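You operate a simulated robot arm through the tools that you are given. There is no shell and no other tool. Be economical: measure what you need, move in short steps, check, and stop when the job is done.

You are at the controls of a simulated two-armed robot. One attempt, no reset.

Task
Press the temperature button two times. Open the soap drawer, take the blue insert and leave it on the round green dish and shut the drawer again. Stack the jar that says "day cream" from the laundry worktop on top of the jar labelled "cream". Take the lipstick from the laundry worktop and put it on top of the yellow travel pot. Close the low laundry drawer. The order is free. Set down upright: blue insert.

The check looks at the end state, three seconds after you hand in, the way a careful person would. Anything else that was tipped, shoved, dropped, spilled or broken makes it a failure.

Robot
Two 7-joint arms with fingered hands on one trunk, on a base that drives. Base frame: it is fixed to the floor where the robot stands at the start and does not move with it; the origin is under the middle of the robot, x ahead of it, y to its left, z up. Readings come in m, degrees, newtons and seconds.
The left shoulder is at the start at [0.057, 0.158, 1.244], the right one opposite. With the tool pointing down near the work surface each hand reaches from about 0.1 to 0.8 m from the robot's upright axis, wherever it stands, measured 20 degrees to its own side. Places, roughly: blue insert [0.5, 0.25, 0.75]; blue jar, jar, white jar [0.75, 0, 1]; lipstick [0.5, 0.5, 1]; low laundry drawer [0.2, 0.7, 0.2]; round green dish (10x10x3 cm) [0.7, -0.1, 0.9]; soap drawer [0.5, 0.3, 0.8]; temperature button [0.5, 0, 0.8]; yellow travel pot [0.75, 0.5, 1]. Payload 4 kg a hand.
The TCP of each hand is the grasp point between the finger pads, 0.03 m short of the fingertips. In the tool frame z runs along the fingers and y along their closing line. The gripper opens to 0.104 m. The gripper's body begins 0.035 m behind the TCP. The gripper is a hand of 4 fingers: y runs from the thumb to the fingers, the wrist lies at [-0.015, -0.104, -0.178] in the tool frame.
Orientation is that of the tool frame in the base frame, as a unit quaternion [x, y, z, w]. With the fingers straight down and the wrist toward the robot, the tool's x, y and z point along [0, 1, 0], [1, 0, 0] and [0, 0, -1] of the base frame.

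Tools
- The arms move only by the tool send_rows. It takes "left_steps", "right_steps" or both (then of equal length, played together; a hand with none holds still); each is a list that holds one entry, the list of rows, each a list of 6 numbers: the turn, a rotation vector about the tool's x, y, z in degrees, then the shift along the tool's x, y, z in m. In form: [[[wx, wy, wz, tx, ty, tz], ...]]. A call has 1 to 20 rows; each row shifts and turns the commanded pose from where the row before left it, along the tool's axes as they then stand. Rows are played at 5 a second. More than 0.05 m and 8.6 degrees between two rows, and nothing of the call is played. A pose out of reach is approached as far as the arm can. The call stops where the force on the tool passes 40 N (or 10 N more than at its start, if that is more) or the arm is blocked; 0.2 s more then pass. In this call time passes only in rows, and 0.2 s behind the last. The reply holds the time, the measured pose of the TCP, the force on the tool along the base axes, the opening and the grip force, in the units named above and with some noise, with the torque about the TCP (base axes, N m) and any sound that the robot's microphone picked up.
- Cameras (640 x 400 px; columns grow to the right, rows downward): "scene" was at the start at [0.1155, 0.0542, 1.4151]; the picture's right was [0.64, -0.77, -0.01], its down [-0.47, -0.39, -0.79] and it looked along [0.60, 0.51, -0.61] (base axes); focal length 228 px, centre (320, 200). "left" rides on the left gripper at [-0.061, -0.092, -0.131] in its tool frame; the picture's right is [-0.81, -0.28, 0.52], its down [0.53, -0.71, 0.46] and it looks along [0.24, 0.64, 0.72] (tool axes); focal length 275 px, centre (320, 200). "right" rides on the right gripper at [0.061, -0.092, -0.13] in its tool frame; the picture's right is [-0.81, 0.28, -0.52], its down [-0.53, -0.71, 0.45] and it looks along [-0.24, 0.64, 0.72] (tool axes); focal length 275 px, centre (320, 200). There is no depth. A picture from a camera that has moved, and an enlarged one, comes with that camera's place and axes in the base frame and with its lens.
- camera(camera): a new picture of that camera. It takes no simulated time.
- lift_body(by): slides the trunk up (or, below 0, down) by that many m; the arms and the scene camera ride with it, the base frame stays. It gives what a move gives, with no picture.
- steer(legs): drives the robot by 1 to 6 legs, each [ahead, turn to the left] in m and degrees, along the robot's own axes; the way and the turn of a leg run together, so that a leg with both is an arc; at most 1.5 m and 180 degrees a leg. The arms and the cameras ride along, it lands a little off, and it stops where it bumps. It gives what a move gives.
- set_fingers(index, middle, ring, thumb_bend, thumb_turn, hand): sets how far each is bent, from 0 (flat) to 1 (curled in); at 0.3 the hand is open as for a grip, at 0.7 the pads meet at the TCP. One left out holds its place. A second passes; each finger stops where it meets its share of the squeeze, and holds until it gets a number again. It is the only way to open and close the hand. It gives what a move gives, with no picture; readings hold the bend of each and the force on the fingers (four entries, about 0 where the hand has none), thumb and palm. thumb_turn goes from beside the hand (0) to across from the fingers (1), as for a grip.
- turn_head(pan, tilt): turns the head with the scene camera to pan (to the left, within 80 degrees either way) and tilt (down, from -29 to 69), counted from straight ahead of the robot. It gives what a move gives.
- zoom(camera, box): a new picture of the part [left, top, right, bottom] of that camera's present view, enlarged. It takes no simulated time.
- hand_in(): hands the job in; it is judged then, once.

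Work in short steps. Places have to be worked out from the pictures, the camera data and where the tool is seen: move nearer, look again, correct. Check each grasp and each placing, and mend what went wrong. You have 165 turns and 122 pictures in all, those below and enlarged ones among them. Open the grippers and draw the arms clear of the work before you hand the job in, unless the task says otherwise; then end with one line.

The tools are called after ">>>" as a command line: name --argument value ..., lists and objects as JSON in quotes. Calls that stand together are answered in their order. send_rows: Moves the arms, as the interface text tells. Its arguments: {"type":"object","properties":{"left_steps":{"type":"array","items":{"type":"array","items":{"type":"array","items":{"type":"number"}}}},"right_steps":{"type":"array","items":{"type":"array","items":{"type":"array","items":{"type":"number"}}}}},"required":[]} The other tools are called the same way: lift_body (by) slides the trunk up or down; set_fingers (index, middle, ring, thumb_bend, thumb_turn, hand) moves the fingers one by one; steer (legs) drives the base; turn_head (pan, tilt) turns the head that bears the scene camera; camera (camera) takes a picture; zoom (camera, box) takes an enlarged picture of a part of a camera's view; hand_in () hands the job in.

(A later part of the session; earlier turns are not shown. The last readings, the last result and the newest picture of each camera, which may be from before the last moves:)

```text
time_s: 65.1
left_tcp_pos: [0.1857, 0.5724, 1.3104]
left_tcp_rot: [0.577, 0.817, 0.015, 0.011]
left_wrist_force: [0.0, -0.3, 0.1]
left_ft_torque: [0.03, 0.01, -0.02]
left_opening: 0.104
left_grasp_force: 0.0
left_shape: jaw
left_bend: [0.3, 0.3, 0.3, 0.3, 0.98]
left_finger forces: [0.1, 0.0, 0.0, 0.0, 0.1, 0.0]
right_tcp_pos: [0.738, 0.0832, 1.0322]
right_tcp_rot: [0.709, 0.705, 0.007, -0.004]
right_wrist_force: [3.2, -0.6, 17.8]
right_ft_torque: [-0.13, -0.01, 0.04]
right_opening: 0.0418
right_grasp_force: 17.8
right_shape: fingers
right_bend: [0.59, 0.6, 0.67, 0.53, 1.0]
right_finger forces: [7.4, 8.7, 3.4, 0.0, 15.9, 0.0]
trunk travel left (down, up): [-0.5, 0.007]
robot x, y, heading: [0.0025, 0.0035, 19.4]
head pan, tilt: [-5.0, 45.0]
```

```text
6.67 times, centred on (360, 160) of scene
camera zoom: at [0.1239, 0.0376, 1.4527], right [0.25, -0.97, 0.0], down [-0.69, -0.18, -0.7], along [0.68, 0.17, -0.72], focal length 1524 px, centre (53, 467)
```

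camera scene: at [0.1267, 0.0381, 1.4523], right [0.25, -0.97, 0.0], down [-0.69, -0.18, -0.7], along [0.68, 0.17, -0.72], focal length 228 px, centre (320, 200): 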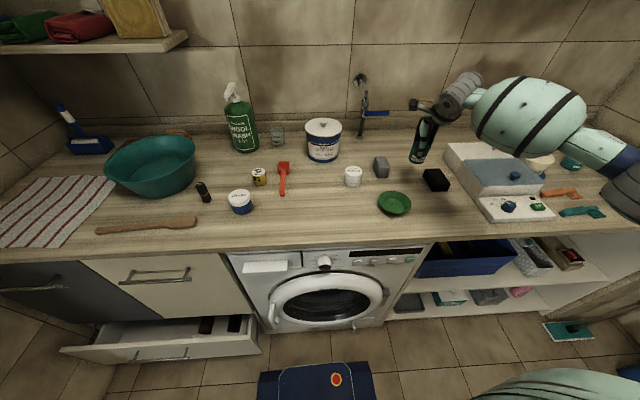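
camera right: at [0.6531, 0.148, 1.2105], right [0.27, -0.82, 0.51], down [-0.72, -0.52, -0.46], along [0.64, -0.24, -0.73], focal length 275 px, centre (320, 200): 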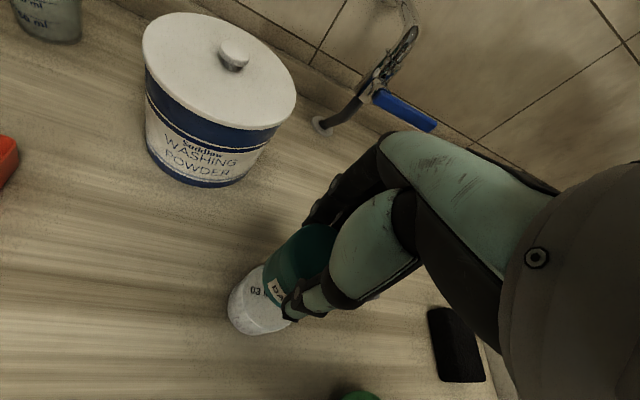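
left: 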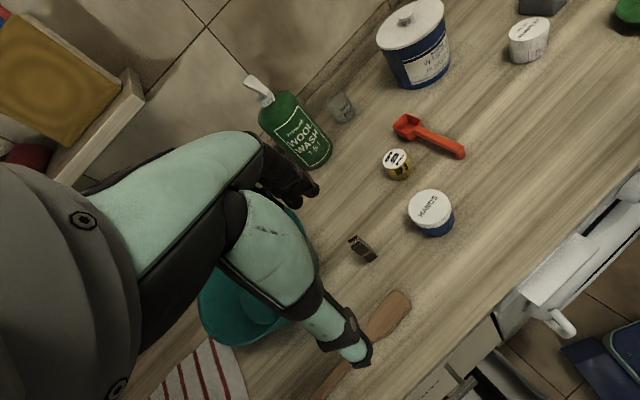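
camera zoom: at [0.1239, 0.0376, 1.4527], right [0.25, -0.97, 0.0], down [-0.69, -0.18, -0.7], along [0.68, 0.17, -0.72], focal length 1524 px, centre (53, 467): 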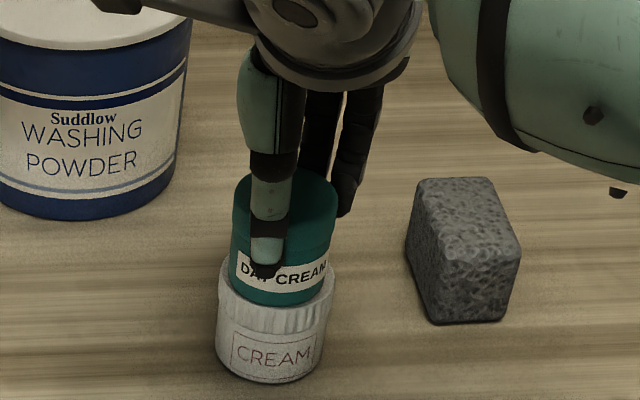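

Contact at ~18 N. Ease up 3 mm and open.

>>> send_rows --right_steps '[[[0, 0, 0, 0, 0, -0.003], [0, 0, 0, 0, 0, 0]]]'

>>> set_fingers --hand "right" --index 0.3 --middle 0.3 --ring 0.3 --thumb_bend 0.3

>>> send_rows --right_steps '[[[0, 0, 0, 0, 0, -0.03], [0, 0, 0, 0, 0, -0.04], [0, 0, 0, 0, 0, -0.04], [0, 0, 0, 0, 0, -0.04], [0, 0, 0, 0, 0, 0]]]'

>>> zoom --camera "scene" --box '[320, 130, 400, 190]'

>>> camera --camera "right"

```text
time_s: 65.7
left_tcp_pos: [0.1863, 0.5724, 1.31]
left_tcp_rot: [0.576, 0.818, 0.015, 0.01]
left_wrist_force: [0.0, 0.4, 0.8]
left_ft_torque: [0.02, 0.02, 0.01]
left_opening: 0.1038
left_grasp_force: 0.1
left_shape: jaw
left_bend: [0.3, 0.3, 0.3, 0.3, 0.98]
left_finger forces: [0.1, 0.1, 0.0, 0.0, 0.1, 0.0]
right_tcp_pos: [0.7366, 0.0821, 1.0334]
right_tcp_rot: [0.71, 0.704, 0.006, -0.005]
right_wrist_force: [4.4, -0.8, 13.4]
right_ft_torque: [-0.06, -0.15, 0.01]
right_opening: 0.0422
right_grasp_force: 17.9
right_shape: fingers
right_bend: [0.59, 0.6, 0.67, 0.53, 1.0]
right_finger forces: [7.7, 9.0, 3.4, 0.0, 15.6, 0.0]
trunk travel left (down, up): [-0.5, 0.007]
robot x, y, heading: [-0.0014, 0.0039, 19.5]
head pan, tilt: [-5.0, 45.0]
```

```text
time_s: 66.7
left_tcp_pos: [0.1865, 0.5735, 1.31]
left_tcp_rot: [0.577, 0.817, 0.015, 0.01]
left_wrist_force: [0.0, -1.2, -0.5]
left_ft_torque: [0.04, -0.02, 0.04]
left_opening: 0.1041
left_grasp_force: 0.1
left_shape: jaw
left_bend: [0.3, 0.3, 0.3, 0.3, 0.98]
left_finger forces: [0.1, 0.0, 0.1, 0.0, 0.0, 0.0]
right_tcp_pos: [0.7383, 0.0836, 1.0312]
right_tcp_rot: [0.709, 0.705, 0.003, -0.005]
right_wrist_force: [-0.4, -0.2, 0.0]
right_ft_torque: [0.03, 0.04, -0.01]
right_opening: 0.1026
right_grasp_force: 0.0
right_shape: fingers
right_bend: [0.3, 0.3, 0.3, 0.3, 0.98]
right_finger forces: [0.0, 0.1, 0.0, 0.0, 0.1, 0.1]
trunk travel left (down, up): [-0.5, 0.007]
robot x, y, heading: [0.0041, -0.0027, 19.2]
head pan, tilt: [-5.0, 45.0]
```

```text
time_s: 67.9
left_tcp_pos: [0.1876, 0.5729, 1.3078]
left_tcp_rot: [0.576, 0.817, 0.014, 0.011]
left_wrist_force: [0.2, -0.2, 1.0]
left_ft_torque: [-0.01, 0.02, 0.0]
left_opening: 0.1041
left_grasp_force: 0.0
left_shape: jaw
left_bend: [0.3, 0.3, 0.3, 0.3, 0.98]
left_finger forces: [0.1, 0.1, 0.0, 0.0, 0.0, 0.0]
right_tcp_pos: [0.7394, 0.0841, 1.1776]
right_tcp_rot: [0.71, 0.704, 0.003, -0.005]
right_wrist_force: [0.1, 0.6, 0.3]
right_ft_torque: [0.02, 0.01, 0.02]
right_opening: 0.1027
right_grasp_force: 0.1
right_shape: fingers
right_bend: [0.3, 0.3, 0.3, 0.3, 0.98]
right_finger forces: [0.1, 0.0, 0.1, 0.1, 0.0, 0.0]
trunk travel left (down, up): [-0.5, 0.007]
robot x, y, heading: [0.0008, 0.0019, 19.2]
head pan, tilt: [-5.0, 45.0]
```

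```text
6.67 times, centred on (360, 160) of scene
camera zoom: at [0.1265, 0.0381, 1.4523], right [0.25, -0.97, 0.0], down [-0.69, -0.18, -0.7], along [0.68, 0.17, -0.72], focal length 1524 px, centre (53, 467)
```

zoom: 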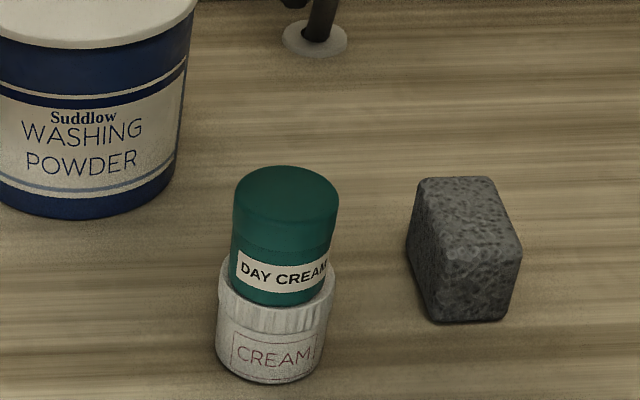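

```text
67 pictures are left
camera right: at [0.648, 0.1433, 1.309], right [0.27, -0.82, 0.51], down [-0.72, -0.52, -0.46], along [0.64, -0.24, -0.73], focal length 275 px, centre (320, 200)
```

right: 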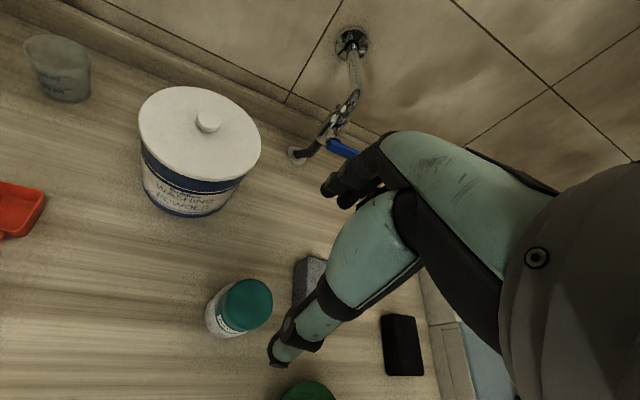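

The stack is good. Next the lipstick: retract the right arm and bring the left hand above the lipstick (≈0.533, 0.512).

>>> send_rows --right_steps '[[[0, 0, 0, -0.02, -0.035, 0], [0, 0, 0, -0.02, -0.035, 0], [0, 0, 0, -0.02, -0.035, 0], [0, 0, 0, -0.02, -0.035, 0], [0, 0, 0, -0.02, -0.035, 0], [0, 0, 0, -0.02, -0.035, 0], [0, 0, 0, -0.02, -0.035, 0], [0, 0, 0, 0, 0, 0]]]' --left_steps '[[[0, 0, 0, -0.0217, 0.0383, 0.02], [0, 0, 0, -0.0217, 0.0383, 0.02], [0, 0, 0, -0.0217, 0.0383, 0.02], [0, 0, 0, -0.0217, 0.0383, 0.02], [0, 0, 0, -0.0217, 0.0383, 0.02], [0, 0, 0, -0.0217, 0.0383, 0.02], [0, 0, 0, -0.0217, 0.0383, 0.02], [0, 0, 0, -0.0217, 0.0383, 0.02]]]'

>>> turn_head --pan 20 --tilt 45

>>> camera --camera "left"

>>> zoom --camera "scene" --box '[200, 80, 440, 230]'

```text
time_s: 69.7
left_tcp_pos: [0.54, 0.5155, 1.1609]
left_tcp_rot: [0.577, 0.816, 0.016, 0.009]
left_wrist_force: [0.1, 0.3, 0.1]
left_ft_torque: [-0.01, 0.01, 0.02]
left_opening: 0.104
left_grasp_force: 0.0
left_shape: jaw
left_bend: [0.3, 0.3, 0.3, 0.3, 0.98]
left_finger forces: [0.0, 0.1, 0.1, 0.0, 0.0, 0.0]
right_tcp_pos: [0.4959, -0.0574, 1.1793]
right_tcp_rot: [0.71, 0.705, 0.003, -0.006]
right_wrist_force: [0.8, 0.8, -0.4]
right_ft_torque: [-0.02, 0.02, -0.01]
right_opening: 0.103
right_grasp_force: 0.0
right_shape: fingers
right_bend: [0.3, 0.3, 0.3, 0.3, 0.98]
right_finger forces: [0.1, 0.0, 0.1, 0.0, 0.1, 0.0]
trunk travel left (down, up): [-0.5, 0.007]
robot x, y, heading: [0.0025, 0.0072, 19.5]
head pan, tilt: [-5.0, 45.0]
```

```text
time_s: 70.6
left_tcp_pos: [0.5376, 0.5167, 1.1593]
left_tcp_rot: [0.577, 0.817, 0.014, 0.01]
left_wrist_force: [-0.3, -0.5, 0.2]
left_ft_torque: [-0.01, 0.02, 0.03]
left_opening: 0.104
left_grasp_force: 0.0
left_shape: jaw
left_bend: [0.3, 0.3, 0.3, 0.3, 0.98]
left_finger forces: [0.1, 0.0, 0.0, 0.0, 0.0, 0.1]
right_tcp_pos: [0.4929, -0.0574, 1.1805]
right_tcp_rot: [0.71, 0.705, 0.004, -0.005]
right_wrist_force: [0.0, -0.5, -0.3]
right_ft_torque: [-0.02, 0.01, -0.03]
right_opening: 0.103
right_grasp_force: 0.1
right_shape: fingers
right_bend: [0.3, 0.3, 0.3, 0.3, 0.98]
right_finger forces: [0.0, 0.0, 0.0, 0.0, 0.1, 0.1]
trunk travel left (down, up): [-0.5, 0.007]
robot x, y, heading: [-0.0036, 0.0051, 19.3]
head pan, tilt: [20.0, 45.0]
```

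```text
66 pictures are left
camera left: at [0.4673, 0.4267, 1.2874], right [0.03, -0.85, -0.53], down [-0.83, 0.27, -0.48], along [0.55, 0.45, -0.7], focal length 275 px, centre (320, 200)
```

left: 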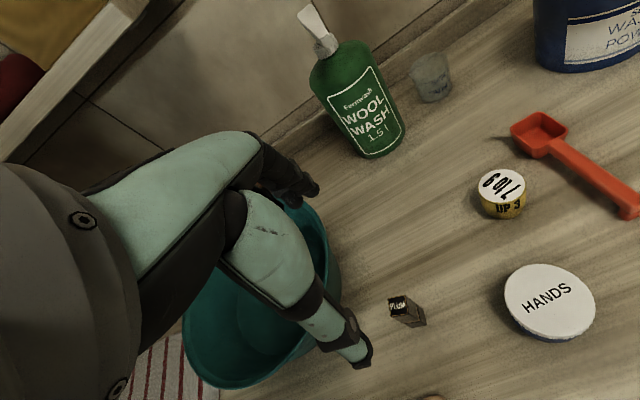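

```text
2.67 times, centred on (320, 155) of scene
camera zoom: at [0.1098, 0.0696, 1.4524], right [0.63, -0.77, 0.0], down [-0.56, -0.45, -0.7], along [0.54, 0.44, -0.72], focal length 610 px, centre (320, 320)
```

zoom: 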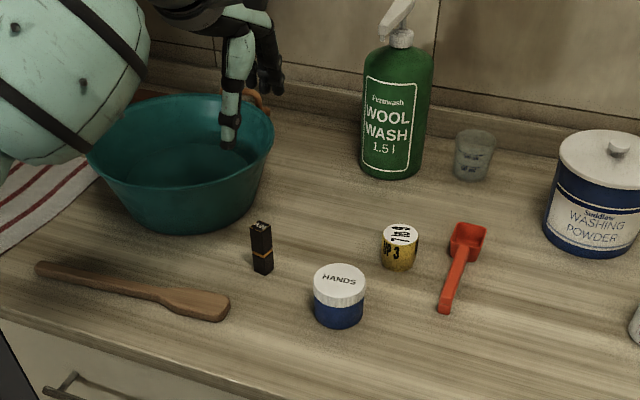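

Lipstick confirmed at (0.533, 0.512). Zoom to see how its faces are turned.

>>> zoom --camera "left" --box '[370, 280, 450, 340]'

>>> zoom --camera "scene" --box '[285, 155, 365, 205]'

```text
6.67 times, centred on (410, 310) of left
camera zoom: at [0.4673, 0.4267, 1.2874], right [0.03, -0.85, -0.53], down [-0.83, 0.27, -0.48], along [0.55, 0.45, -0.7], focal length 1835 px, centre (-280, -533)
```

zoom: 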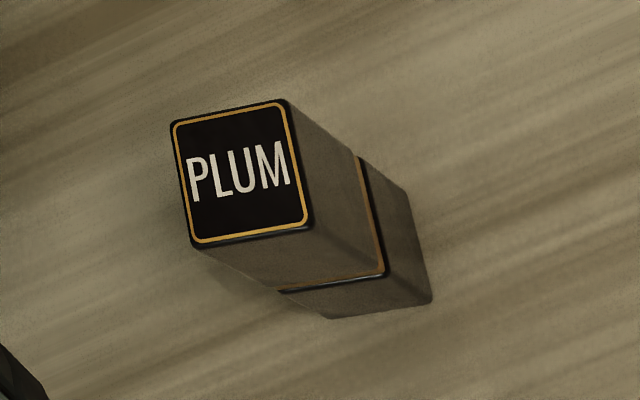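

```text
8.00 times, centred on (325, 180) of scene
camera zoom: at [0.1098, 0.0696, 1.4524], right [0.63, -0.77, 0.0], down [-0.56, -0.45, -0.7], along [0.54, 0.44, -0.72], focal length 1828 px, centre (280, 360)
```

zoom: 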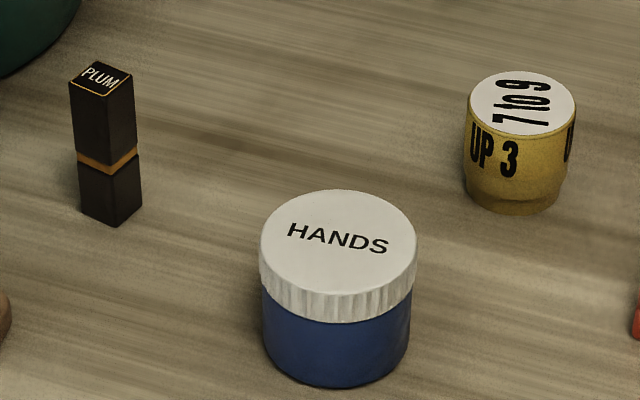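

The lipstick's faces are nearly square to the base axes (~4°). Turn the left hand to that yaw, centre, and descend.

>>> send_rows --left_steps '[[[0, 0, 7.5, 0, 0, 0], [0, 0, 7.5, 0, 0, 0], [0.8, 0.8, 0, 0, -0.0036, 0], [0, 0, 0, 0, 0, 0.04], [0, 0, 0, 0, 0, 0.04], [0, 0, 0, 0, 0, 0.03], [0, 0, 0, 0, 0, 0]]]'

>>> camera --camera "left"

>>> zoom --camera "scene" --box '[260, 130, 360, 210]'

```text
time_s: 72.2
left_tcp_pos: [0.5382, 0.5152, 1.0501]
left_tcp_rot: [0.678, 0.734, 0.016, -0.002]
left_wrist_force: [0.0, 0.0, 0.0]
left_ft_torque: [0.02, -0.02, 0.01]
left_opening: 0.1037
left_grasp_force: 0.1
left_shape: jaw
left_bend: [0.3, 0.3, 0.3, 0.3, 0.98]
left_finger forces: [0.0, 0.0, 0.0, 0.0, 0.0, 0.0]
right_tcp_pos: [0.4934, -0.057, 1.1809]
right_tcp_rot: [0.709, 0.705, 0.004, -0.005]
right_wrist_force: [-0.4, 0.1, -0.7]
right_ft_torque: [0.0, 0.0, 0.0]
right_opening: 0.1029
right_grasp_force: 0.1
right_shape: fingers
right_bend: [0.3, 0.3, 0.3, 0.3, 0.98]
right_finger forces: [0.0, 0.1, 0.0, 0.0, 0.1, 0.0]
trunk travel left (down, up): [-0.5, 0.007]
robot x, y, heading: [0.0007, 0.0011, 19.1]
head pan, tilt: [20.0, 45.0]
```

```text
62 pictures are left
camera left: at [0.4496, 0.4431, 1.1768], right [-0.2, -0.82, -0.54], down [-0.74, 0.49, -0.46], along [0.64, 0.31, -0.71], focal length 275 px, centre (320, 200)
```

left: 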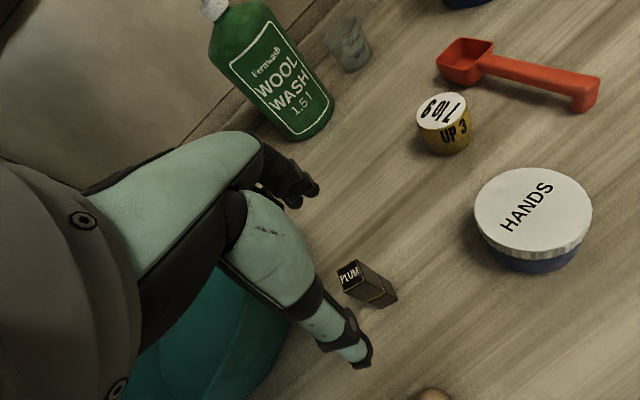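

```text
5.00 times, centred on (310, 170) of scene
camera zoom: at [0.1103, 0.0696, 1.4524], right [0.63, -0.77, 0.0], down [-0.56, -0.45, -0.7], along [0.54, 0.44, -0.72], focal length 1143 px, centre (370, 350)
```

zoom: 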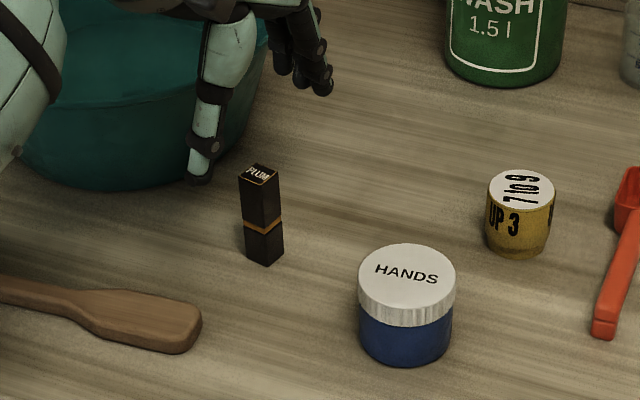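

Remove the small tilt, centre, and descend around the lipstick.

>>> send_rows --left_steps '[[[1.1, -1.5, 0, 0.002, -0.004, 0], [0, 0, 0, 0, 0, 0.025], [0, 0, 0, 0, 0, 0.025], [0, 0, 0, 0, 0, 0.018], [0, 0, 0, 0, 0, 0]]]'

>>> camera --camera "left"

>>> zoom --camera "scene" --box '[260, 130, 360, 210]'

```text
time_s: 73.4
left_tcp_pos: [0.5338, 0.5154, 0.9829]
left_tcp_rot: [0.679, 0.734, -0.001, 0.001]
left_wrist_force: [0.3, 0.3, 0.9]
left_ft_torque: [0.02, 0.0, 0.04]
left_opening: 0.1039
left_grasp_force: 0.0
left_shape: jaw
left_bend: [0.3, 0.3, 0.3, 0.3, 0.98]
left_finger forces: [0.1, 0.0, 0.0, 0.0, 0.0, 0.0]
right_tcp_pos: [0.4935, -0.0565, 1.1802]
right_tcp_rot: [0.709, 0.705, 0.003, -0.005]
right_wrist_force: [0.9, -0.1, -0.2]
right_ft_torque: [0.0, -0.02, 0.02]
right_opening: 0.1028
right_grasp_force: 0.0
right_shape: fingers
right_bend: [0.3, 0.3, 0.3, 0.3, 0.98]
right_finger forces: [0.1, 0.0, 0.0, 0.1, 0.1, 0.1]
trunk travel left (down, up): [-0.5, 0.007]
robot x, y, heading: [0.0027, 0.0033, 19.1]
head pan, tilt: [20.0, 45.0]
```

```text
60 pictures are left
camera left: at [0.4466, 0.4492, 1.1124], right [-0.21, -0.83, -0.52], down [-0.75, 0.47, -0.46], along [0.62, 0.29, -0.72], focal length 275 px, centre (320, 200)
```

left: 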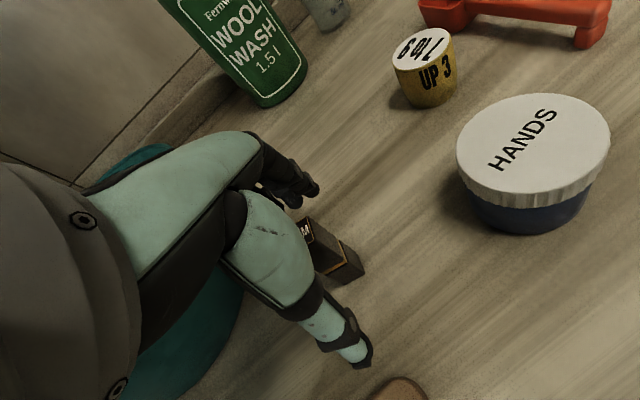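

```text
5.00 times, centred on (310, 170) of scene
camera zoom: at [0.1103, 0.0695, 1.4524], right [0.63, -0.77, 0.0], down [-0.56, -0.45, -0.7], along [0.54, 0.45, -0.72], focal length 1143 px, centre (370, 350)
```

zoom: 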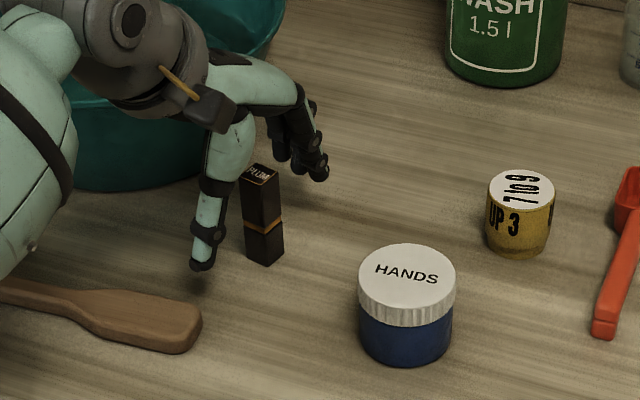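

Straddling the lipstick. Close thumb, index and middle.

>>> set_fingers --hand "left" --index 0.72 --middle 0.72 --thumb_bend 0.72

>>> send_rows --left_steps '[[[0, 0, 0, 0, 0, -0.02], [0, 0, 0, 0, 0, -0.03], [0, 0, 0, 0, 0, -0.03], [0, 0, 0, 0, 0, 0]]]'

>>> zoom --camera "scene" --box '[260, 110, 360, 190]'

>>> camera --camera "left"

```text
time_s: 74.4
left_tcp_pos: [0.5336, 0.5182, 0.9824]
left_tcp_rot: [0.678, 0.735, -0.001, 0.001]
left_wrist_force: [-0.9, -0.6, 0.4]
left_ft_torque: [0.01, 0.02, 0.0]
left_opening: 0.0154
left_grasp_force: 9.8
left_shape: fingers
left_bend: [0.71, 0.71, 0.3, 0.64, 0.96]
left_finger forces: [6.6, 3.2, 0.0, 0.0, 9.7, 0.0]
right_tcp_pos: [0.4936, -0.0568, 1.1803]
right_tcp_rot: [0.71, 0.704, 0.004, -0.005]
right_wrist_force: [0.1, 0.0, 0.2]
right_ft_torque: [-0.01, 0.01, 0.02]
right_opening: 0.1028
right_grasp_force: 0.0
right_shape: fingers
right_bend: [0.3, 0.3, 0.3, 0.3, 0.98]
right_finger forces: [0.0, 0.0, 0.0, 0.0, 0.0, 0.0]
trunk travel left (down, up): [-0.5, 0.007]
robot x, y, heading: [-0.0018, 0.0043, 19.3]
head pan, tilt: [20.0, 45.0]
```

```text
time_s: 75.4
left_tcp_pos: [0.5309, 0.5164, 1.0618]
left_tcp_rot: [0.679, 0.734, -0.001, 0.001]
left_wrist_force: [-0.8, -0.8, -0.5]
left_ft_torque: [-0.04, 0.01, 0.02]
left_opening: 0.0151
left_grasp_force: 9.4
left_shape: fingers
left_bend: [0.71, 0.71, 0.3, 0.64, 0.96]
left_finger forces: [6.4, 3.1, 0.0, 0.1, 9.7, 0.1]
right_tcp_pos: [0.4937, -0.0555, 1.1808]
right_tcp_rot: [0.71, 0.704, 0.004, -0.004]
right_wrist_force: [0.3, 0.2, 0.3]
right_ft_torque: [0.01, -0.01, 0.02]
right_opening: 0.1028
right_grasp_force: 0.1
right_shape: fingers
right_bend: [0.3, 0.3, 0.3, 0.3, 0.98]
right_finger forces: [0.0, 0.0, 0.0, 0.1, 0.0, 0.1]
trunk travel left (down, up): [-0.5, 0.007]
robot x, y, heading: [-0.0017, 0.0038, 19.4]
head pan, tilt: [20.0, 45.0]
```

```text
5.00 times, centred on (310, 150) of scene
camera zoom: at [0.1105, 0.0697, 1.4524], right [0.63, -0.77, 0.0], down [-0.56, -0.45, -0.7], along [0.54, 0.44, -0.72], focal length 1143 px, centre (370, 450)
```

zoom: 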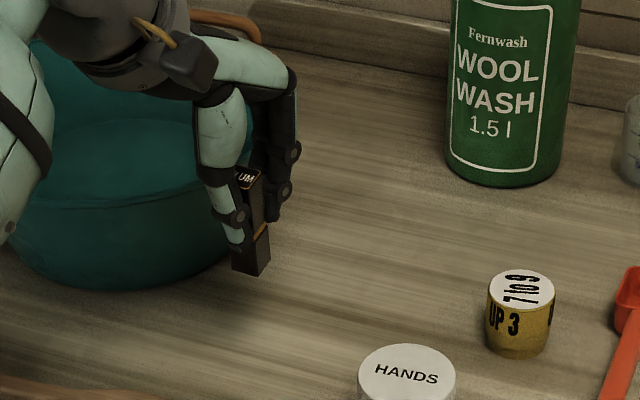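

```text
57 pictures are left
camera left: at [0.4446, 0.4488, 1.1923], right [-0.21, -0.83, -0.52], down [-0.75, 0.47, -0.46], along [0.62, 0.29, -0.72], focal length 275 px, centre (320, 200)
```

left: 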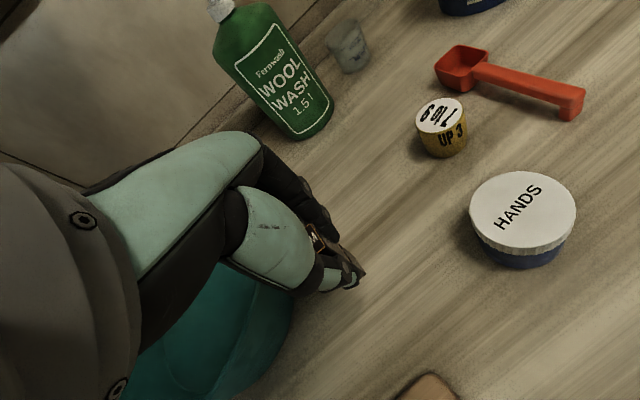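

Lifted. Zoom to check the lipstick's uprightness in the grip.

>>> zoom --camera "scene" --box '[285, 135, 325, 170]'

>>> zoom --camera "left" --box '[280, 210, 380, 300]'

```text
11.43 times, centred on (305, 152) of scene
camera zoom: at [0.1105, 0.0697, 1.4524], right [0.63, -0.77, 0.0], down [-0.56, -0.45, -0.7], along [0.54, 0.44, -0.72], focal length 2612 px, centre (491, 743)
```

zoom: 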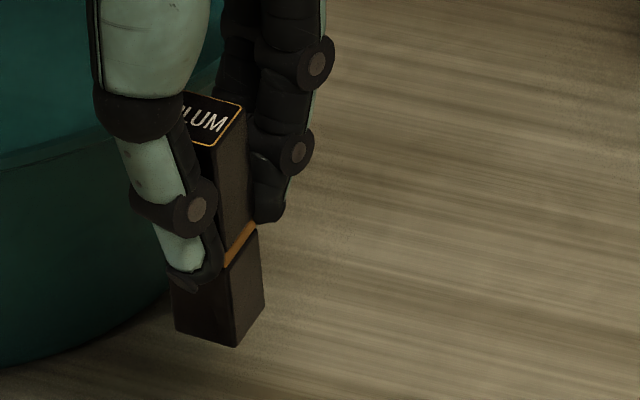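

```text
4.44 times, centred on (330, 255) of left
camera zoom: at [0.4446, 0.4488, 1.1923], right [-0.21, -0.83, -0.52], down [-0.75, 0.47, -0.46], along [0.62, 0.29, -0.72], focal length 1224 px, centre (276, -44)
```

zoom: 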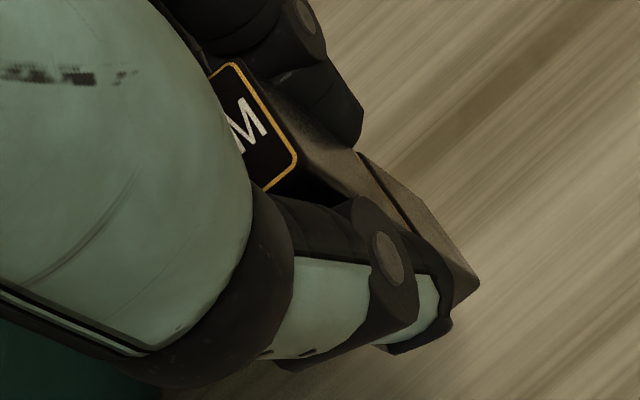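

The lipstick is upright in the grip. Carry it above the yellow pot (≈0.664, 0.388).

>>> send_rows --left_steps '[[[0, 0, 0, 0, 0, -0.02], [0, 0, 0, -0.0268, 0.0245, -0.002], [0, 0, 0, -0.0268, 0.0245, -0.002], [0, 0, 0, -0.0268, 0.0245, 0], [0, 0, 0, -0.0268, 0.0245, 0], [0, 0, 0, -0.0268, 0.0245, 0], [0, 0, 0, 0, 0, 0], [0, 0, 0, 0, 0, 0]]]'

>>> zoom --camera "scene" --box '[310, 110, 410, 190]'

>>> camera --camera "left"

```text
time_s: 77.2
left_tcp_pos: [0.6659, 0.3931, 1.0836]
left_tcp_rot: [0.678, 0.735, 0.0, 0.0]
left_wrist_force: [-0.3, 0.0, -0.7]
left_ft_torque: [0.02, -0.01, -0.01]
left_opening: 0.0154
left_grasp_force: 9.7
left_shape: fingers
left_bend: [0.71, 0.71, 0.3, 0.64, 0.96]
left_finger forces: [6.4, 3.2, 0.1, 0.0, 9.6, 0.1]
right_tcp_pos: [0.4937, -0.0564, 1.1803]
right_tcp_rot: [0.71, 0.705, 0.003, -0.004]
right_wrist_force: [0.0, 0.2, 0.5]
right_ft_torque: [0.03, 0.02, 0.02]
right_opening: 0.1029
right_grasp_force: 0.0
right_shape: fingers
right_bend: [0.3, 0.3, 0.3, 0.3, 0.98]
right_finger forces: [0.0, 0.0, 0.1, 0.0, 0.1, 0.0]
trunk travel left (down, up): [-0.5, 0.007]
robot x, y, heading: [0.0032, 0.0032, 19.4]
head pan, tilt: [20.0, 45.0]
```

```text
5.00 times, centred on (360, 150) of scene
camera zoom: at [0.1105, 0.0695, 1.4524], right [0.63, -0.77, 0.0], down [-0.56, -0.45, -0.7], along [0.54, 0.45, -0.72], focal length 1143 px, centre (120, 450)
```

zoom: 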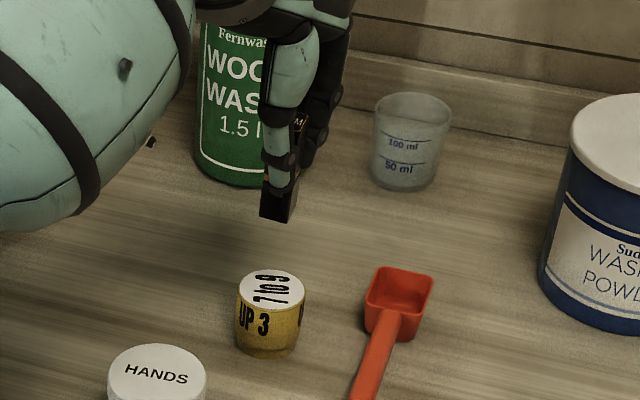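

```text
53 pictures are left
camera left: at [0.5791, 0.3254, 1.2147], right [-0.21, -0.83, -0.52], down [-0.75, 0.47, -0.46], along [0.62, 0.29, -0.72], focal length 275 px, centre (320, 200)
```

left: 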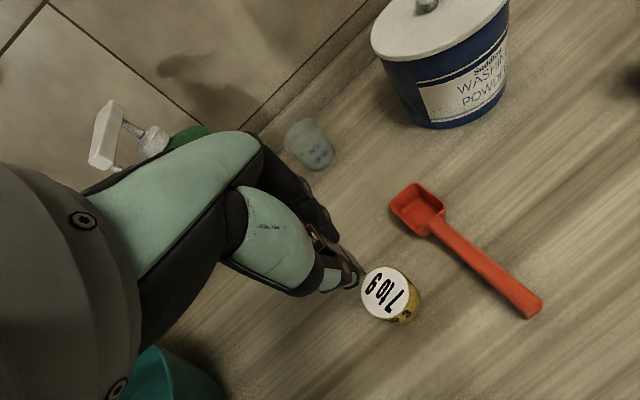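

Alignment is within a few mm. Lower to just above the pot and recheck.

>>> send_rows --left_steps '[[[0, 0, 0, -0.001, -0.002, 0.018], [0, 0, 0, 0, 0, 0.018], [0, 0, 0, 0, 0, 0.014], [0, 0, 0, 0, 0, 0]]]'

>>> zoom --camera "scene" --box '[325, 130, 385, 178]'

>>> zoom --camera "left" --box '[280, 200, 420, 320]'

```text
time_s: 78.2
left_tcp_pos: [0.6657, 0.393, 1.0333]
left_tcp_rot: [0.678, 0.735, -0.001, 0.002]
left_wrist_force: [-0.3, 0.6, -0.4]
left_ft_torque: [0.0, 0.0, 0.01]
left_opening: 0.0154
left_grasp_force: 9.7
left_shape: fingers
left_bend: [0.71, 0.71, 0.3, 0.64, 0.96]
left_finger forces: [6.4, 3.2, 0.0, 0.1, 9.6, 0.0]
right_tcp_pos: [0.4932, -0.0568, 1.1811]
right_tcp_rot: [0.71, 0.704, 0.003, -0.005]
right_wrist_force: [-0.7, -0.8, 0.5]
right_ft_torque: [-0.02, 0.01, 0.02]
right_opening: 0.1032
right_grasp_force: 0.1
right_shape: fingers
right_bend: [0.3, 0.3, 0.3, 0.3, 0.98]
right_finger forces: [0.0, 0.0, 0.0, 0.0, 0.0, 0.0]
trunk travel left (down, up): [-0.5, 0.007]
robot x, y, heading: [0.0002, 0.0027, 19.2]
head pan, tilt: [20.0, 45.0]
```

```text
8.33 times, centred on (355, 154) of scene
camera zoom: at [0.1103, 0.0698, 1.4524], right [0.63, -0.77, 0.0], down [-0.56, -0.45, -0.7], along [0.54, 0.44, -0.72], focal length 1905 px, centre (28, 583)
```

zoom: 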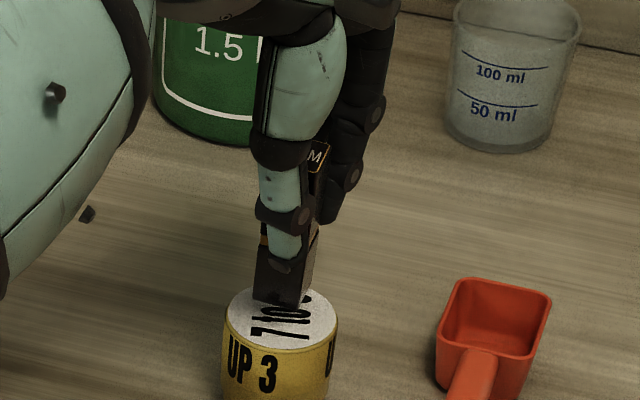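

```text
3.33 times, centred on (350, 260) of left
camera zoom: at [0.5792, 0.3245, 1.1644], right [-0.21, -0.83, -0.52], down [-0.75, 0.47, -0.46], along [0.62, 0.29, -0.72], focal length 918 px, centre (220, 0)
```

zoom: 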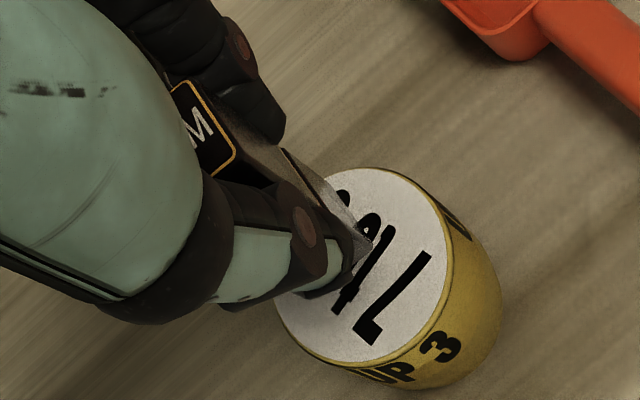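

About 1 cm above, ~5 mm too far back. Correct and lower to contact.

>>> send_rows --left_steps '[[[0, 0, 0, -0.003, -0.0045, 0], [0, 0, 0, 0, 0, 0.004], [0, 0, 0, 0, 0, 0.003], [0, 0, 0, 0, 0, 0]]]'

>>> send_rows --left_steps '[[[0, 0, 0, 0, 0, 0.002], [0, 0, 0, 0, 0, 0.002], [0, 0, 0, 0, 0, 0]]]'

>>> zoom --camera "scene" --box '[325, 130, 385, 178]'

```text
time_s: 79.2
left_tcp_pos: [0.66, 0.3887, 1.0294]
left_tcp_rot: [0.678, 0.735, -0.001, 0.002]
left_wrist_force: [1.1, -0.2, 0.1]
left_ft_torque: [-0.03, -0.01, -0.01]
left_opening: 0.0153
left_grasp_force: 9.8
left_shape: fingers
left_bend: [0.71, 0.71, 0.3, 0.64, 0.96]
left_finger forces: [6.4, 3.2, 0.0, 0.0, 9.6, 0.0]
right_tcp_pos: [0.4939, -0.0569, 1.1809]
right_tcp_rot: [0.709, 0.705, 0.004, -0.005]
right_wrist_force: [0.0, 0.4, -0.2]
right_ft_torque: [-0.01, -0.04, 0.0]
right_opening: 0.1027
right_grasp_force: 0.1
right_shape: fingers
right_bend: [0.3, 0.3, 0.3, 0.3, 0.98]
right_finger forces: [0.0, 0.1, 0.0, 0.0, 0.0, 0.0]
trunk travel left (down, up): [-0.5, 0.007]
robot x, y, heading: [-0.0023, -0.0013, 19.5]
head pan, tilt: [20.0, 45.0]
```

```text
time_s: 80.0
left_tcp_pos: [0.661, 0.3893, 1.0262]
left_tcp_rot: [0.678, 0.735, 0.001, 0.001]
left_wrist_force: [0.1, 1.6, 8.1]
left_ft_torque: [-0.06, 0.03, 0.0]
left_opening: 0.0149
left_grasp_force: 10.7
left_shape: fingers
left_bend: [0.71, 0.71, 0.3, 0.64, 0.96]
left_finger forces: [7.7, 3.8, 0.0, 0.1, 10.0, 0.1]
right_tcp_pos: [0.4917, -0.0577, 1.1813]
right_tcp_rot: [0.71, 0.704, 0.004, -0.004]
right_wrist_force: [-0.7, 0.1, -0.5]
right_ft_torque: [-0.01, 0.01, 0.03]
right_opening: 0.1028
right_grasp_force: 0.1
right_shape: fingers
right_bend: [0.3, 0.3, 0.3, 0.3, 0.98]
right_finger forces: [0.0, 0.0, 0.0, 0.0, 0.0, 0.1]
trunk travel left (down, up): [-0.5, 0.007]
robot x, y, heading: [-0.0031, 0.0026, 19.4]
head pan, tilt: [20.0, 45.0]
```

```text
8.33 times, centred on (355, 154) of scene
camera zoom: at [0.1094, 0.0691, 1.4525], right [0.63, -0.77, 0.0], down [-0.56, -0.45, -0.7], along [0.54, 0.45, -0.72], focal length 1905 px, centre (28, 583)
```

zoom: 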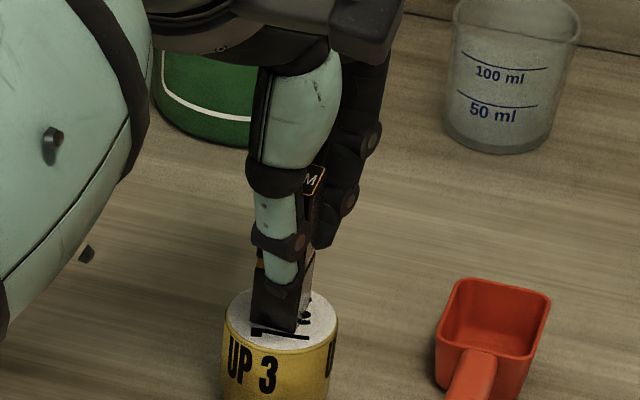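

Centred with light contact. Ease up, release gently, then check before withdrawing.

>>> send_rows --left_steps '[[[0, 0, 0, 0, 0, -0.0015], [0, 0, 0, 0, 0, 0]]]'

>>> set_fingers --hand "left" --index 0.5 --middle 0.5 --thumb_bend 0.45

>>> zoom --camera "scene" --box '[325, 130, 385, 178]'

```text
time_s: 80.6
left_tcp_pos: [0.6605, 0.39, 1.0276]
left_tcp_rot: [0.678, 0.735, 0.0, 0.001]
left_wrist_force: [1.9, 0.9, 5.6]
left_ft_torque: [-0.04, 0.03, -0.01]
left_opening: 0.0152
left_grasp_force: 10.5
left_shape: fingers
left_bend: [0.71, 0.71, 0.3, 0.64, 0.96]
left_finger forces: [7.5, 3.6, 0.1, 0.0, 9.9, 0.1]
right_tcp_pos: [0.493, -0.0572, 1.1813]
right_tcp_rot: [0.71, 0.704, 0.004, -0.005]
right_wrist_force: [-0.1, -0.6, -0.4]
right_ft_torque: [0.03, 0.04, 0.0]
right_opening: 0.1029
right_grasp_force: 0.0
right_shape: fingers
right_bend: [0.3, 0.3, 0.3, 0.3, 0.98]
right_finger forces: [0.0, 0.0, 0.0, 0.0, 0.0, 0.0]
trunk travel left (down, up): [-0.5, 0.007]
robot x, y, heading: [-0.0011, 0.0032, 19.2]
head pan, tilt: [20.0, 45.0]
```

```text
time_s: 81.6
left_tcp_pos: [0.6614, 0.3891, 1.0264]
left_tcp_rot: [0.679, 0.734, -0.001, 0.002]
left_wrist_force: [0.4, 0.8, 0.7]
left_ft_torque: [0.02, 0.01, -0.01]
left_opening: 0.058
left_grasp_force: 0.0
left_shape: fingers
left_bend: [0.5, 0.5, 0.3, 0.45, 0.97]
left_finger forces: [0.1, 0.0, 0.1, 0.0, 0.1, 0.0]
right_tcp_pos: [0.4941, -0.0563, 1.1807]
right_tcp_rot: [0.71, 0.705, 0.004, -0.005]
right_wrist_force: [-0.7, -0.1, -0.5]
right_ft_torque: [0.04, 0.05, 0.0]
right_opening: 0.1028
right_grasp_force: 0.1
right_shape: fingers
right_bend: [0.3, 0.3, 0.3, 0.3, 0.98]
right_finger forces: [0.1, 0.0, 0.1, 0.0, 0.0, 0.0]
trunk travel left (down, up): [-0.5, 0.007]
robot x, y, heading: [-0.0022, 0.0061, 19.1]
head pan, tilt: [20.0, 45.0]
```

```text
8.33 times, centred on (355, 154) of scene
camera zoom: at [0.1107, 0.0696, 1.4524], right [0.63, -0.77, 0.0], down [-0.56, -0.45, -0.7], along [0.54, 0.44, -0.72], focal length 1905 px, centre (28, 583)
```

zoom: 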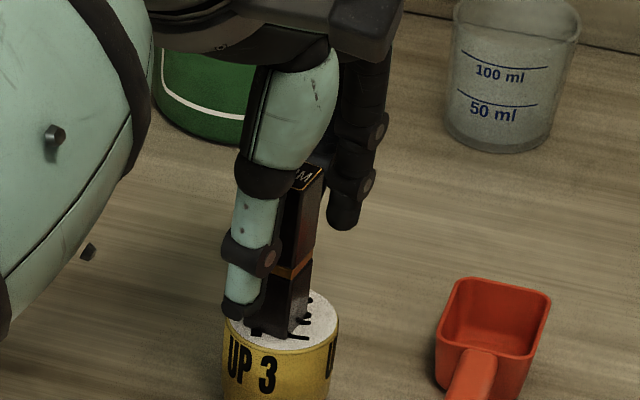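

It stands. Open wider and rise straight up, then retract.

>>> set_fingers --hand "left" --index 0.3 --middle 0.3 --thumb_bend 0.3

>>> send_rows --left_steps '[[[0, 0, 0, 0, 0, -0.03], [0, 0, 0, 0, 0, -0.04], [0, 0, 0, 0, 0, -0.04], [0, 0, 0, 0, 0, -0.04], [0, 0, 0, 0, -0.04, -0.01], [0, 0, 0, 0, -0.04, 0], [0, 0, 0, 0.01, -0.04, 0], [0, 0, 0, 0.01, -0.04, 0], [0, 0, 0, 0.01, -0.04, 0], [0, 0, 0, 0.01, -0.04, 0], [0, 0, 0, 0, 0, 0]]]'

>>> camera --camera "scene"

```text
time_s: 82.6
left_tcp_pos: [0.6607, 0.3906, 1.0261]
left_tcp_rot: [0.678, 0.735, -0.001, 0.001]
left_wrist_force: [0.5, 0.6, 0.6]
left_ft_torque: [0.02, 0.03, -0.05]
left_opening: 0.1029
left_grasp_force: 0.1
left_shape: fingers
left_bend: [0.3, 0.3, 0.3, 0.3, 0.97]
left_finger forces: [0.0, 0.0, 0.0, 0.0, 0.1, 0.0]
right_tcp_pos: [0.4932, -0.0569, 1.1804]
right_tcp_rot: [0.709, 0.705, 0.004, -0.004]
right_wrist_force: [0.0, 0.6, 0.6]
right_ft_torque: [-0.03, -0.02, -0.04]
right_opening: 0.1029
right_grasp_force: 0.0
right_shape: fingers
right_bend: [0.3, 0.3, 0.3, 0.3, 0.98]
right_finger forces: [0.0, 0.0, 0.0, 0.0, 0.1, 0.0]
trunk travel left (down, up): [-0.5, 0.007]
robot x, y, heading: [0.0005, 0.0017, 19.2]
head pan, tilt: [20.0, 45.0]
```

```text
time_s: 85.0
left_tcp_pos: [0.4178, 0.411, 1.1864]
left_tcp_rot: [0.678, 0.735, -0.002, 0.001]
left_wrist_force: [1.0, -0.6, -0.6]
left_ft_torque: [0.01, 0.0, 0.0]
left_opening: 0.103
left_grasp_force: 0.0
left_shape: fingers
left_bend: [0.3, 0.3, 0.3, 0.3, 0.97]
left_finger forces: [0.0, 0.0, 0.0, 0.1, 0.0, 0.0]
right_tcp_pos: [0.4922, -0.0576, 1.1788]
right_tcp_rot: [0.709, 0.705, 0.004, -0.005]
right_wrist_force: [0.4, 0.3, 0.3]
right_ft_torque: [0.01, 0.0, -0.01]
right_opening: 0.1028
right_grasp_force: 0.1
right_shape: fingers
right_bend: [0.3, 0.3, 0.3, 0.3, 0.98]
right_finger forces: [0.0, 0.1, 0.1, 0.1, 0.1, 0.0]
trunk travel left (down, up): [-0.5, 0.007]
robot x, y, heading: [-0.0007, 0.0031, 19.6]
head pan, tilt: [20.0, 45.0]
```

```text
48 pictures are left
camera scene: at [0.1108, 0.0693, 1.4524], right [0.63, -0.77, -0.01], down [-0.56, -0.45, -0.7], along [0.54, 0.45, -0.72], focal length 228 px, centre (320, 200)
```

scene: 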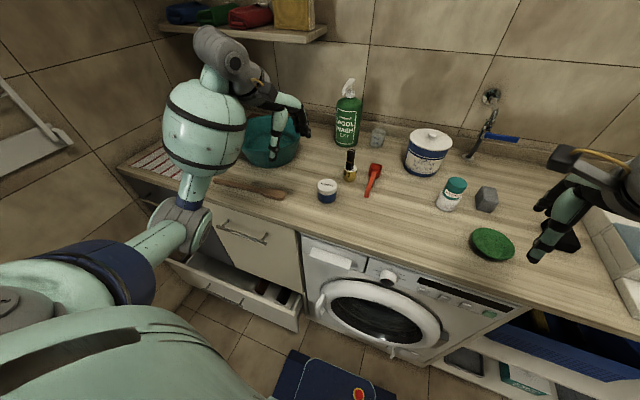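

Lipstick is on the pot. Now the soap drawer: back off and lower the trunk to study its handle.

>>> steer --legs '[[-0.25, 0]]'

>>> lift_body --by -0.4

>>> turn_head --pan 10 --tilt 25

>>> camera --camera "scene"

```text
time_s: 86.8
left_tcp_pos: [0.1844, 0.3311, 1.1866]
left_tcp_rot: [0.677, 0.736, -0.002, 0.001]
left_wrist_force: [0.1, 0.4, -0.1]
left_ft_torque: [0.04, 0.0, 0.0]
left_opening: 0.1034
left_grasp_force: 0.0
left_shape: fingers
left_bend: [0.3, 0.3, 0.3, 0.3, 0.97]
left_finger forces: [0.0, 0.0, 0.1, 0.1, 0.0, 0.0]
right_tcp_pos: [0.2612, -0.1367, 1.1797]
right_tcp_rot: [0.708, 0.706, 0.003, -0.005]
right_wrist_force: [-0.3, 0.7, -0.3]
right_ft_torque: [-0.02, 0.0, 0.02]
right_opening: 0.103
right_grasp_force: 0.0
right_shape: fingers
right_bend: [0.3, 0.3, 0.3, 0.3, 0.98]
right_finger forces: [0.1, 0.1, 0.1, 0.1, 0.0, 0.0]
trunk travel left (down, up): [-0.5, 0.007]
robot x, y, heading: [-0.233, -0.076, 19.3]
head pan, tilt: [20.0, 45.0]
```

```text
time_s: 90.6
left_tcp_pos: [0.1705, 0.3249, 0.7934]
left_tcp_rot: [0.677, 0.736, 0.008, 0.007]
left_wrist_force: [0.0, 0.4, 0.1]
left_ft_torque: [0.01, 0.0, 0.02]
left_opening: 0.1032
left_grasp_force: 0.0
left_shape: fingers
left_bend: [0.3, 0.3, 0.3, 0.3, 0.98]
left_finger forces: [0.0, 0.0, 0.1, 0.0, 0.0, 0.0]
right_tcp_pos: [0.2453, -0.1414, 0.7854]
right_tcp_rot: [0.707, 0.707, 0.01, -0.002]
right_wrist_force: [-0.7, 0.9, 0.1]
right_ft_torque: [-0.01, 0.01, -0.01]
right_opening: 0.1031
right_grasp_force: 0.0
right_shape: fingers
right_bend: [0.3, 0.3, 0.3, 0.3, 0.98]
right_finger forces: [0.1, 0.0, 0.0, 0.0, 0.0, 0.1]
trunk travel left (down, up): [-0.1, 0.407]
robot x, y, heading: [-0.2333, -0.0789, 19.5]
head pan, tilt: [20.0, 45.0]
```

```text
time_s: 91.5
left_tcp_pos: [0.1699, 0.3246, 0.7926]
left_tcp_rot: [0.677, 0.736, 0.008, 0.008]
left_wrist_force: [-1.1, -0.6, 0.2]
left_ft_torque: [-0.01, 0.0, -0.01]
left_opening: 0.1033
left_grasp_force: 0.0
left_shape: fingers
left_bend: [0.3, 0.3, 0.3, 0.3, 0.98]
left_finger forces: [0.0, 0.0, 0.1, 0.0, 0.0, 0.1]
right_tcp_pos: [0.2464, -0.143, 0.7853]
right_tcp_rot: [0.708, 0.706, 0.009, -0.002]
right_wrist_force: [-0.2, 0.4, -0.6]
right_ft_torque: [-0.01, -0.01, 0.01]
right_opening: 0.103
right_grasp_force: 0.0
right_shape: fingers
right_bend: [0.3, 0.3, 0.3, 0.3, 0.98]
right_finger forces: [0.1, 0.1, 0.0, 0.0, 0.1, 0.0]
trunk travel left (down, up): [-0.1, 0.407]
robot x, y, heading: [-0.2319, -0.0798, 19.6]
head pan, tilt: [10.0, 25.0]
```

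```text
47 pictures are left
camera scene: at [-0.1117, -0.0207, 1.0824], right [0.49, -0.87, 0.0], down [-0.38, -0.21, -0.9], along [0.78, 0.45, -0.44], focal length 228 px, centre (320, 200)
```

scene: 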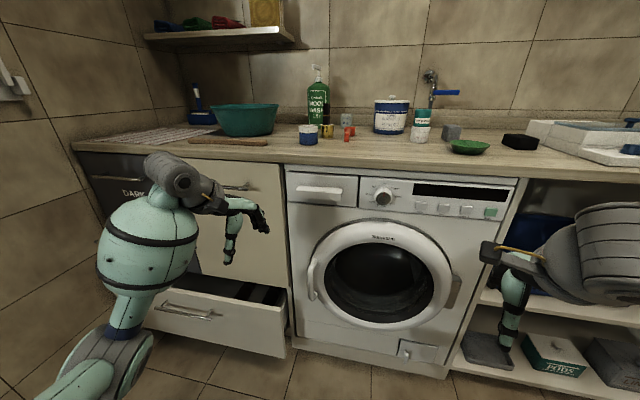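

>>> zoom --camera "scene" --box '[280, 90, 380, 215]'

>>> camera --camera "left"

```text
3.20 times, centred on (330, 152) of scene
camera zoom: at [-0.1117, -0.0207, 1.0824], right [0.49, -0.87, 0.0], down [-0.38, -0.21, -0.9], along [0.78, 0.45, -0.44], focal length 731 px, centre (288, 352)
```

zoom: 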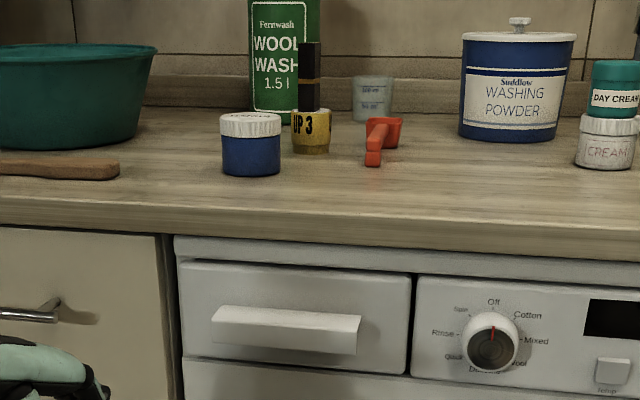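

```text
45 pictures are left
camera left: at [0.0804, 0.2563, 0.9217], right [-0.2, -0.83, -0.52], down [-0.75, 0.47, -0.47], along [0.64, 0.3, -0.71], focal length 275 px, centre (320, 200)
```

left: 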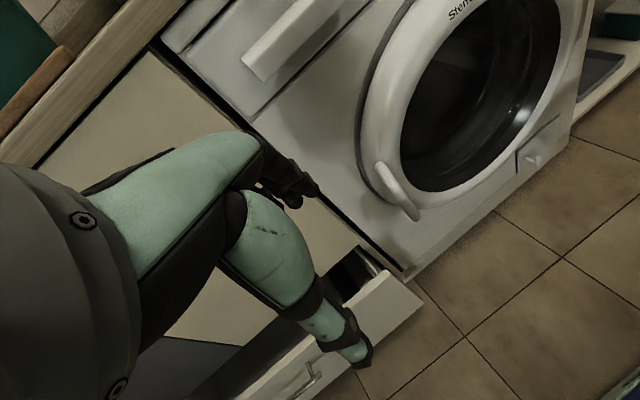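

The handle's front is about (0.397, 0.268, 0.816), ~12 cm wide. I'll pitch the left hand forward so its camera sees the handle from below.

>>> send_rows --left_steps '[[[0, 0, -7.5, 0, 0, 0], [0, 0, -7.5, 0, 0, 0], [-8, 0, 0, 0, 0, 0], [-8, 0, 0, 0, 0, 0], [-8, 0, 0, 0, 0, 0], [-8, 0, 0, 0, 0, 0], [-8, 0, 0, 0, 0, 0], [-8, 0, 0, 0, 0, 0], [-8, 0, 0, 0, 0, 0], [-8, 0, 0, 0, 0, 0], [0, 0, 0, 0, 0, 0]]]'

>>> camera --camera "left"

```text
time_s: 93.8
left_tcp_pos: [0.1674, 0.3249, 0.7929]
left_tcp_rot: [0.485, 0.691, 0.438, 0.309]
left_wrist_force: [1.2, -1.2, -0.5]
left_ft_torque: [-0.04, 0.01, 0.02]
left_opening: 0.1034
left_grasp_force: 0.1
left_shape: fingers
left_bend: [0.3, 0.3, 0.3, 0.3, 0.98]
left_finger forces: [0.0, 0.1, 0.0, 0.0, 0.0, 0.1]
right_tcp_pos: [0.245, -0.1418, 0.7852]
right_tcp_rot: [0.708, 0.706, 0.01, -0.002]
right_wrist_force: [-0.2, 0.4, 0.4]
right_ft_torque: [-0.01, -0.01, 0.03]
right_opening: 0.1032
right_grasp_force: 0.0
right_shape: fingers
right_bend: [0.3, 0.3, 0.3, 0.3, 0.98]
right_finger forces: [0.0, 0.0, 0.0, 0.0, 0.1, 0.1]
trunk travel left (down, up): [-0.1, 0.407]
robot x, y, heading: [-0.2342, -0.0766, 19.7]
head pan, tilt: [10.0, 25.0]
```

```text
44 pictures are left
camera left: at [0.0413, 0.2143, 0.765], right [0.61, -0.64, -0.47], down [-0.08, 0.54, -0.84], along [0.79, 0.55, 0.27], focal length 275 px, centre (320, 200)
```

left: 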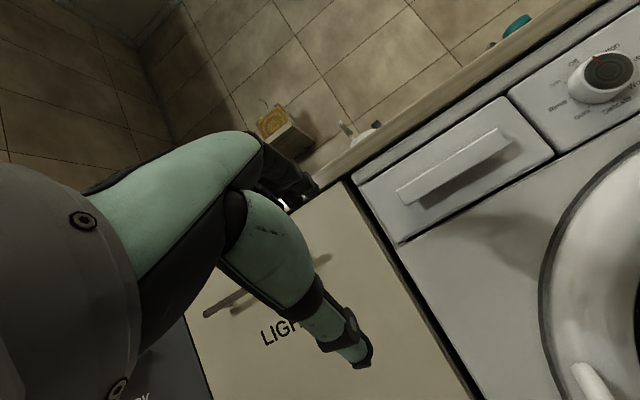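

>>> zoom --camera "left" --box '[370, 100, 550, 230]'

```text
3.08 times, centred on (460, 165) of left
camera zoom: at [0.0413, 0.2143, 0.765], right [0.61, -0.64, -0.47], down [-0.08, 0.54, -0.84], along [0.79, 0.55, 0.27], focal length 847 px, centre (-111, 308)
```

zoom: 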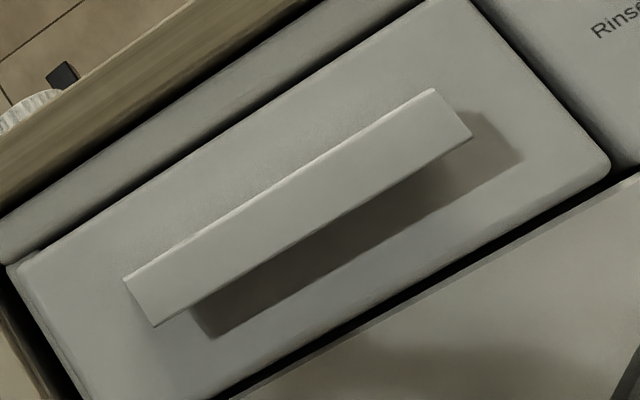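

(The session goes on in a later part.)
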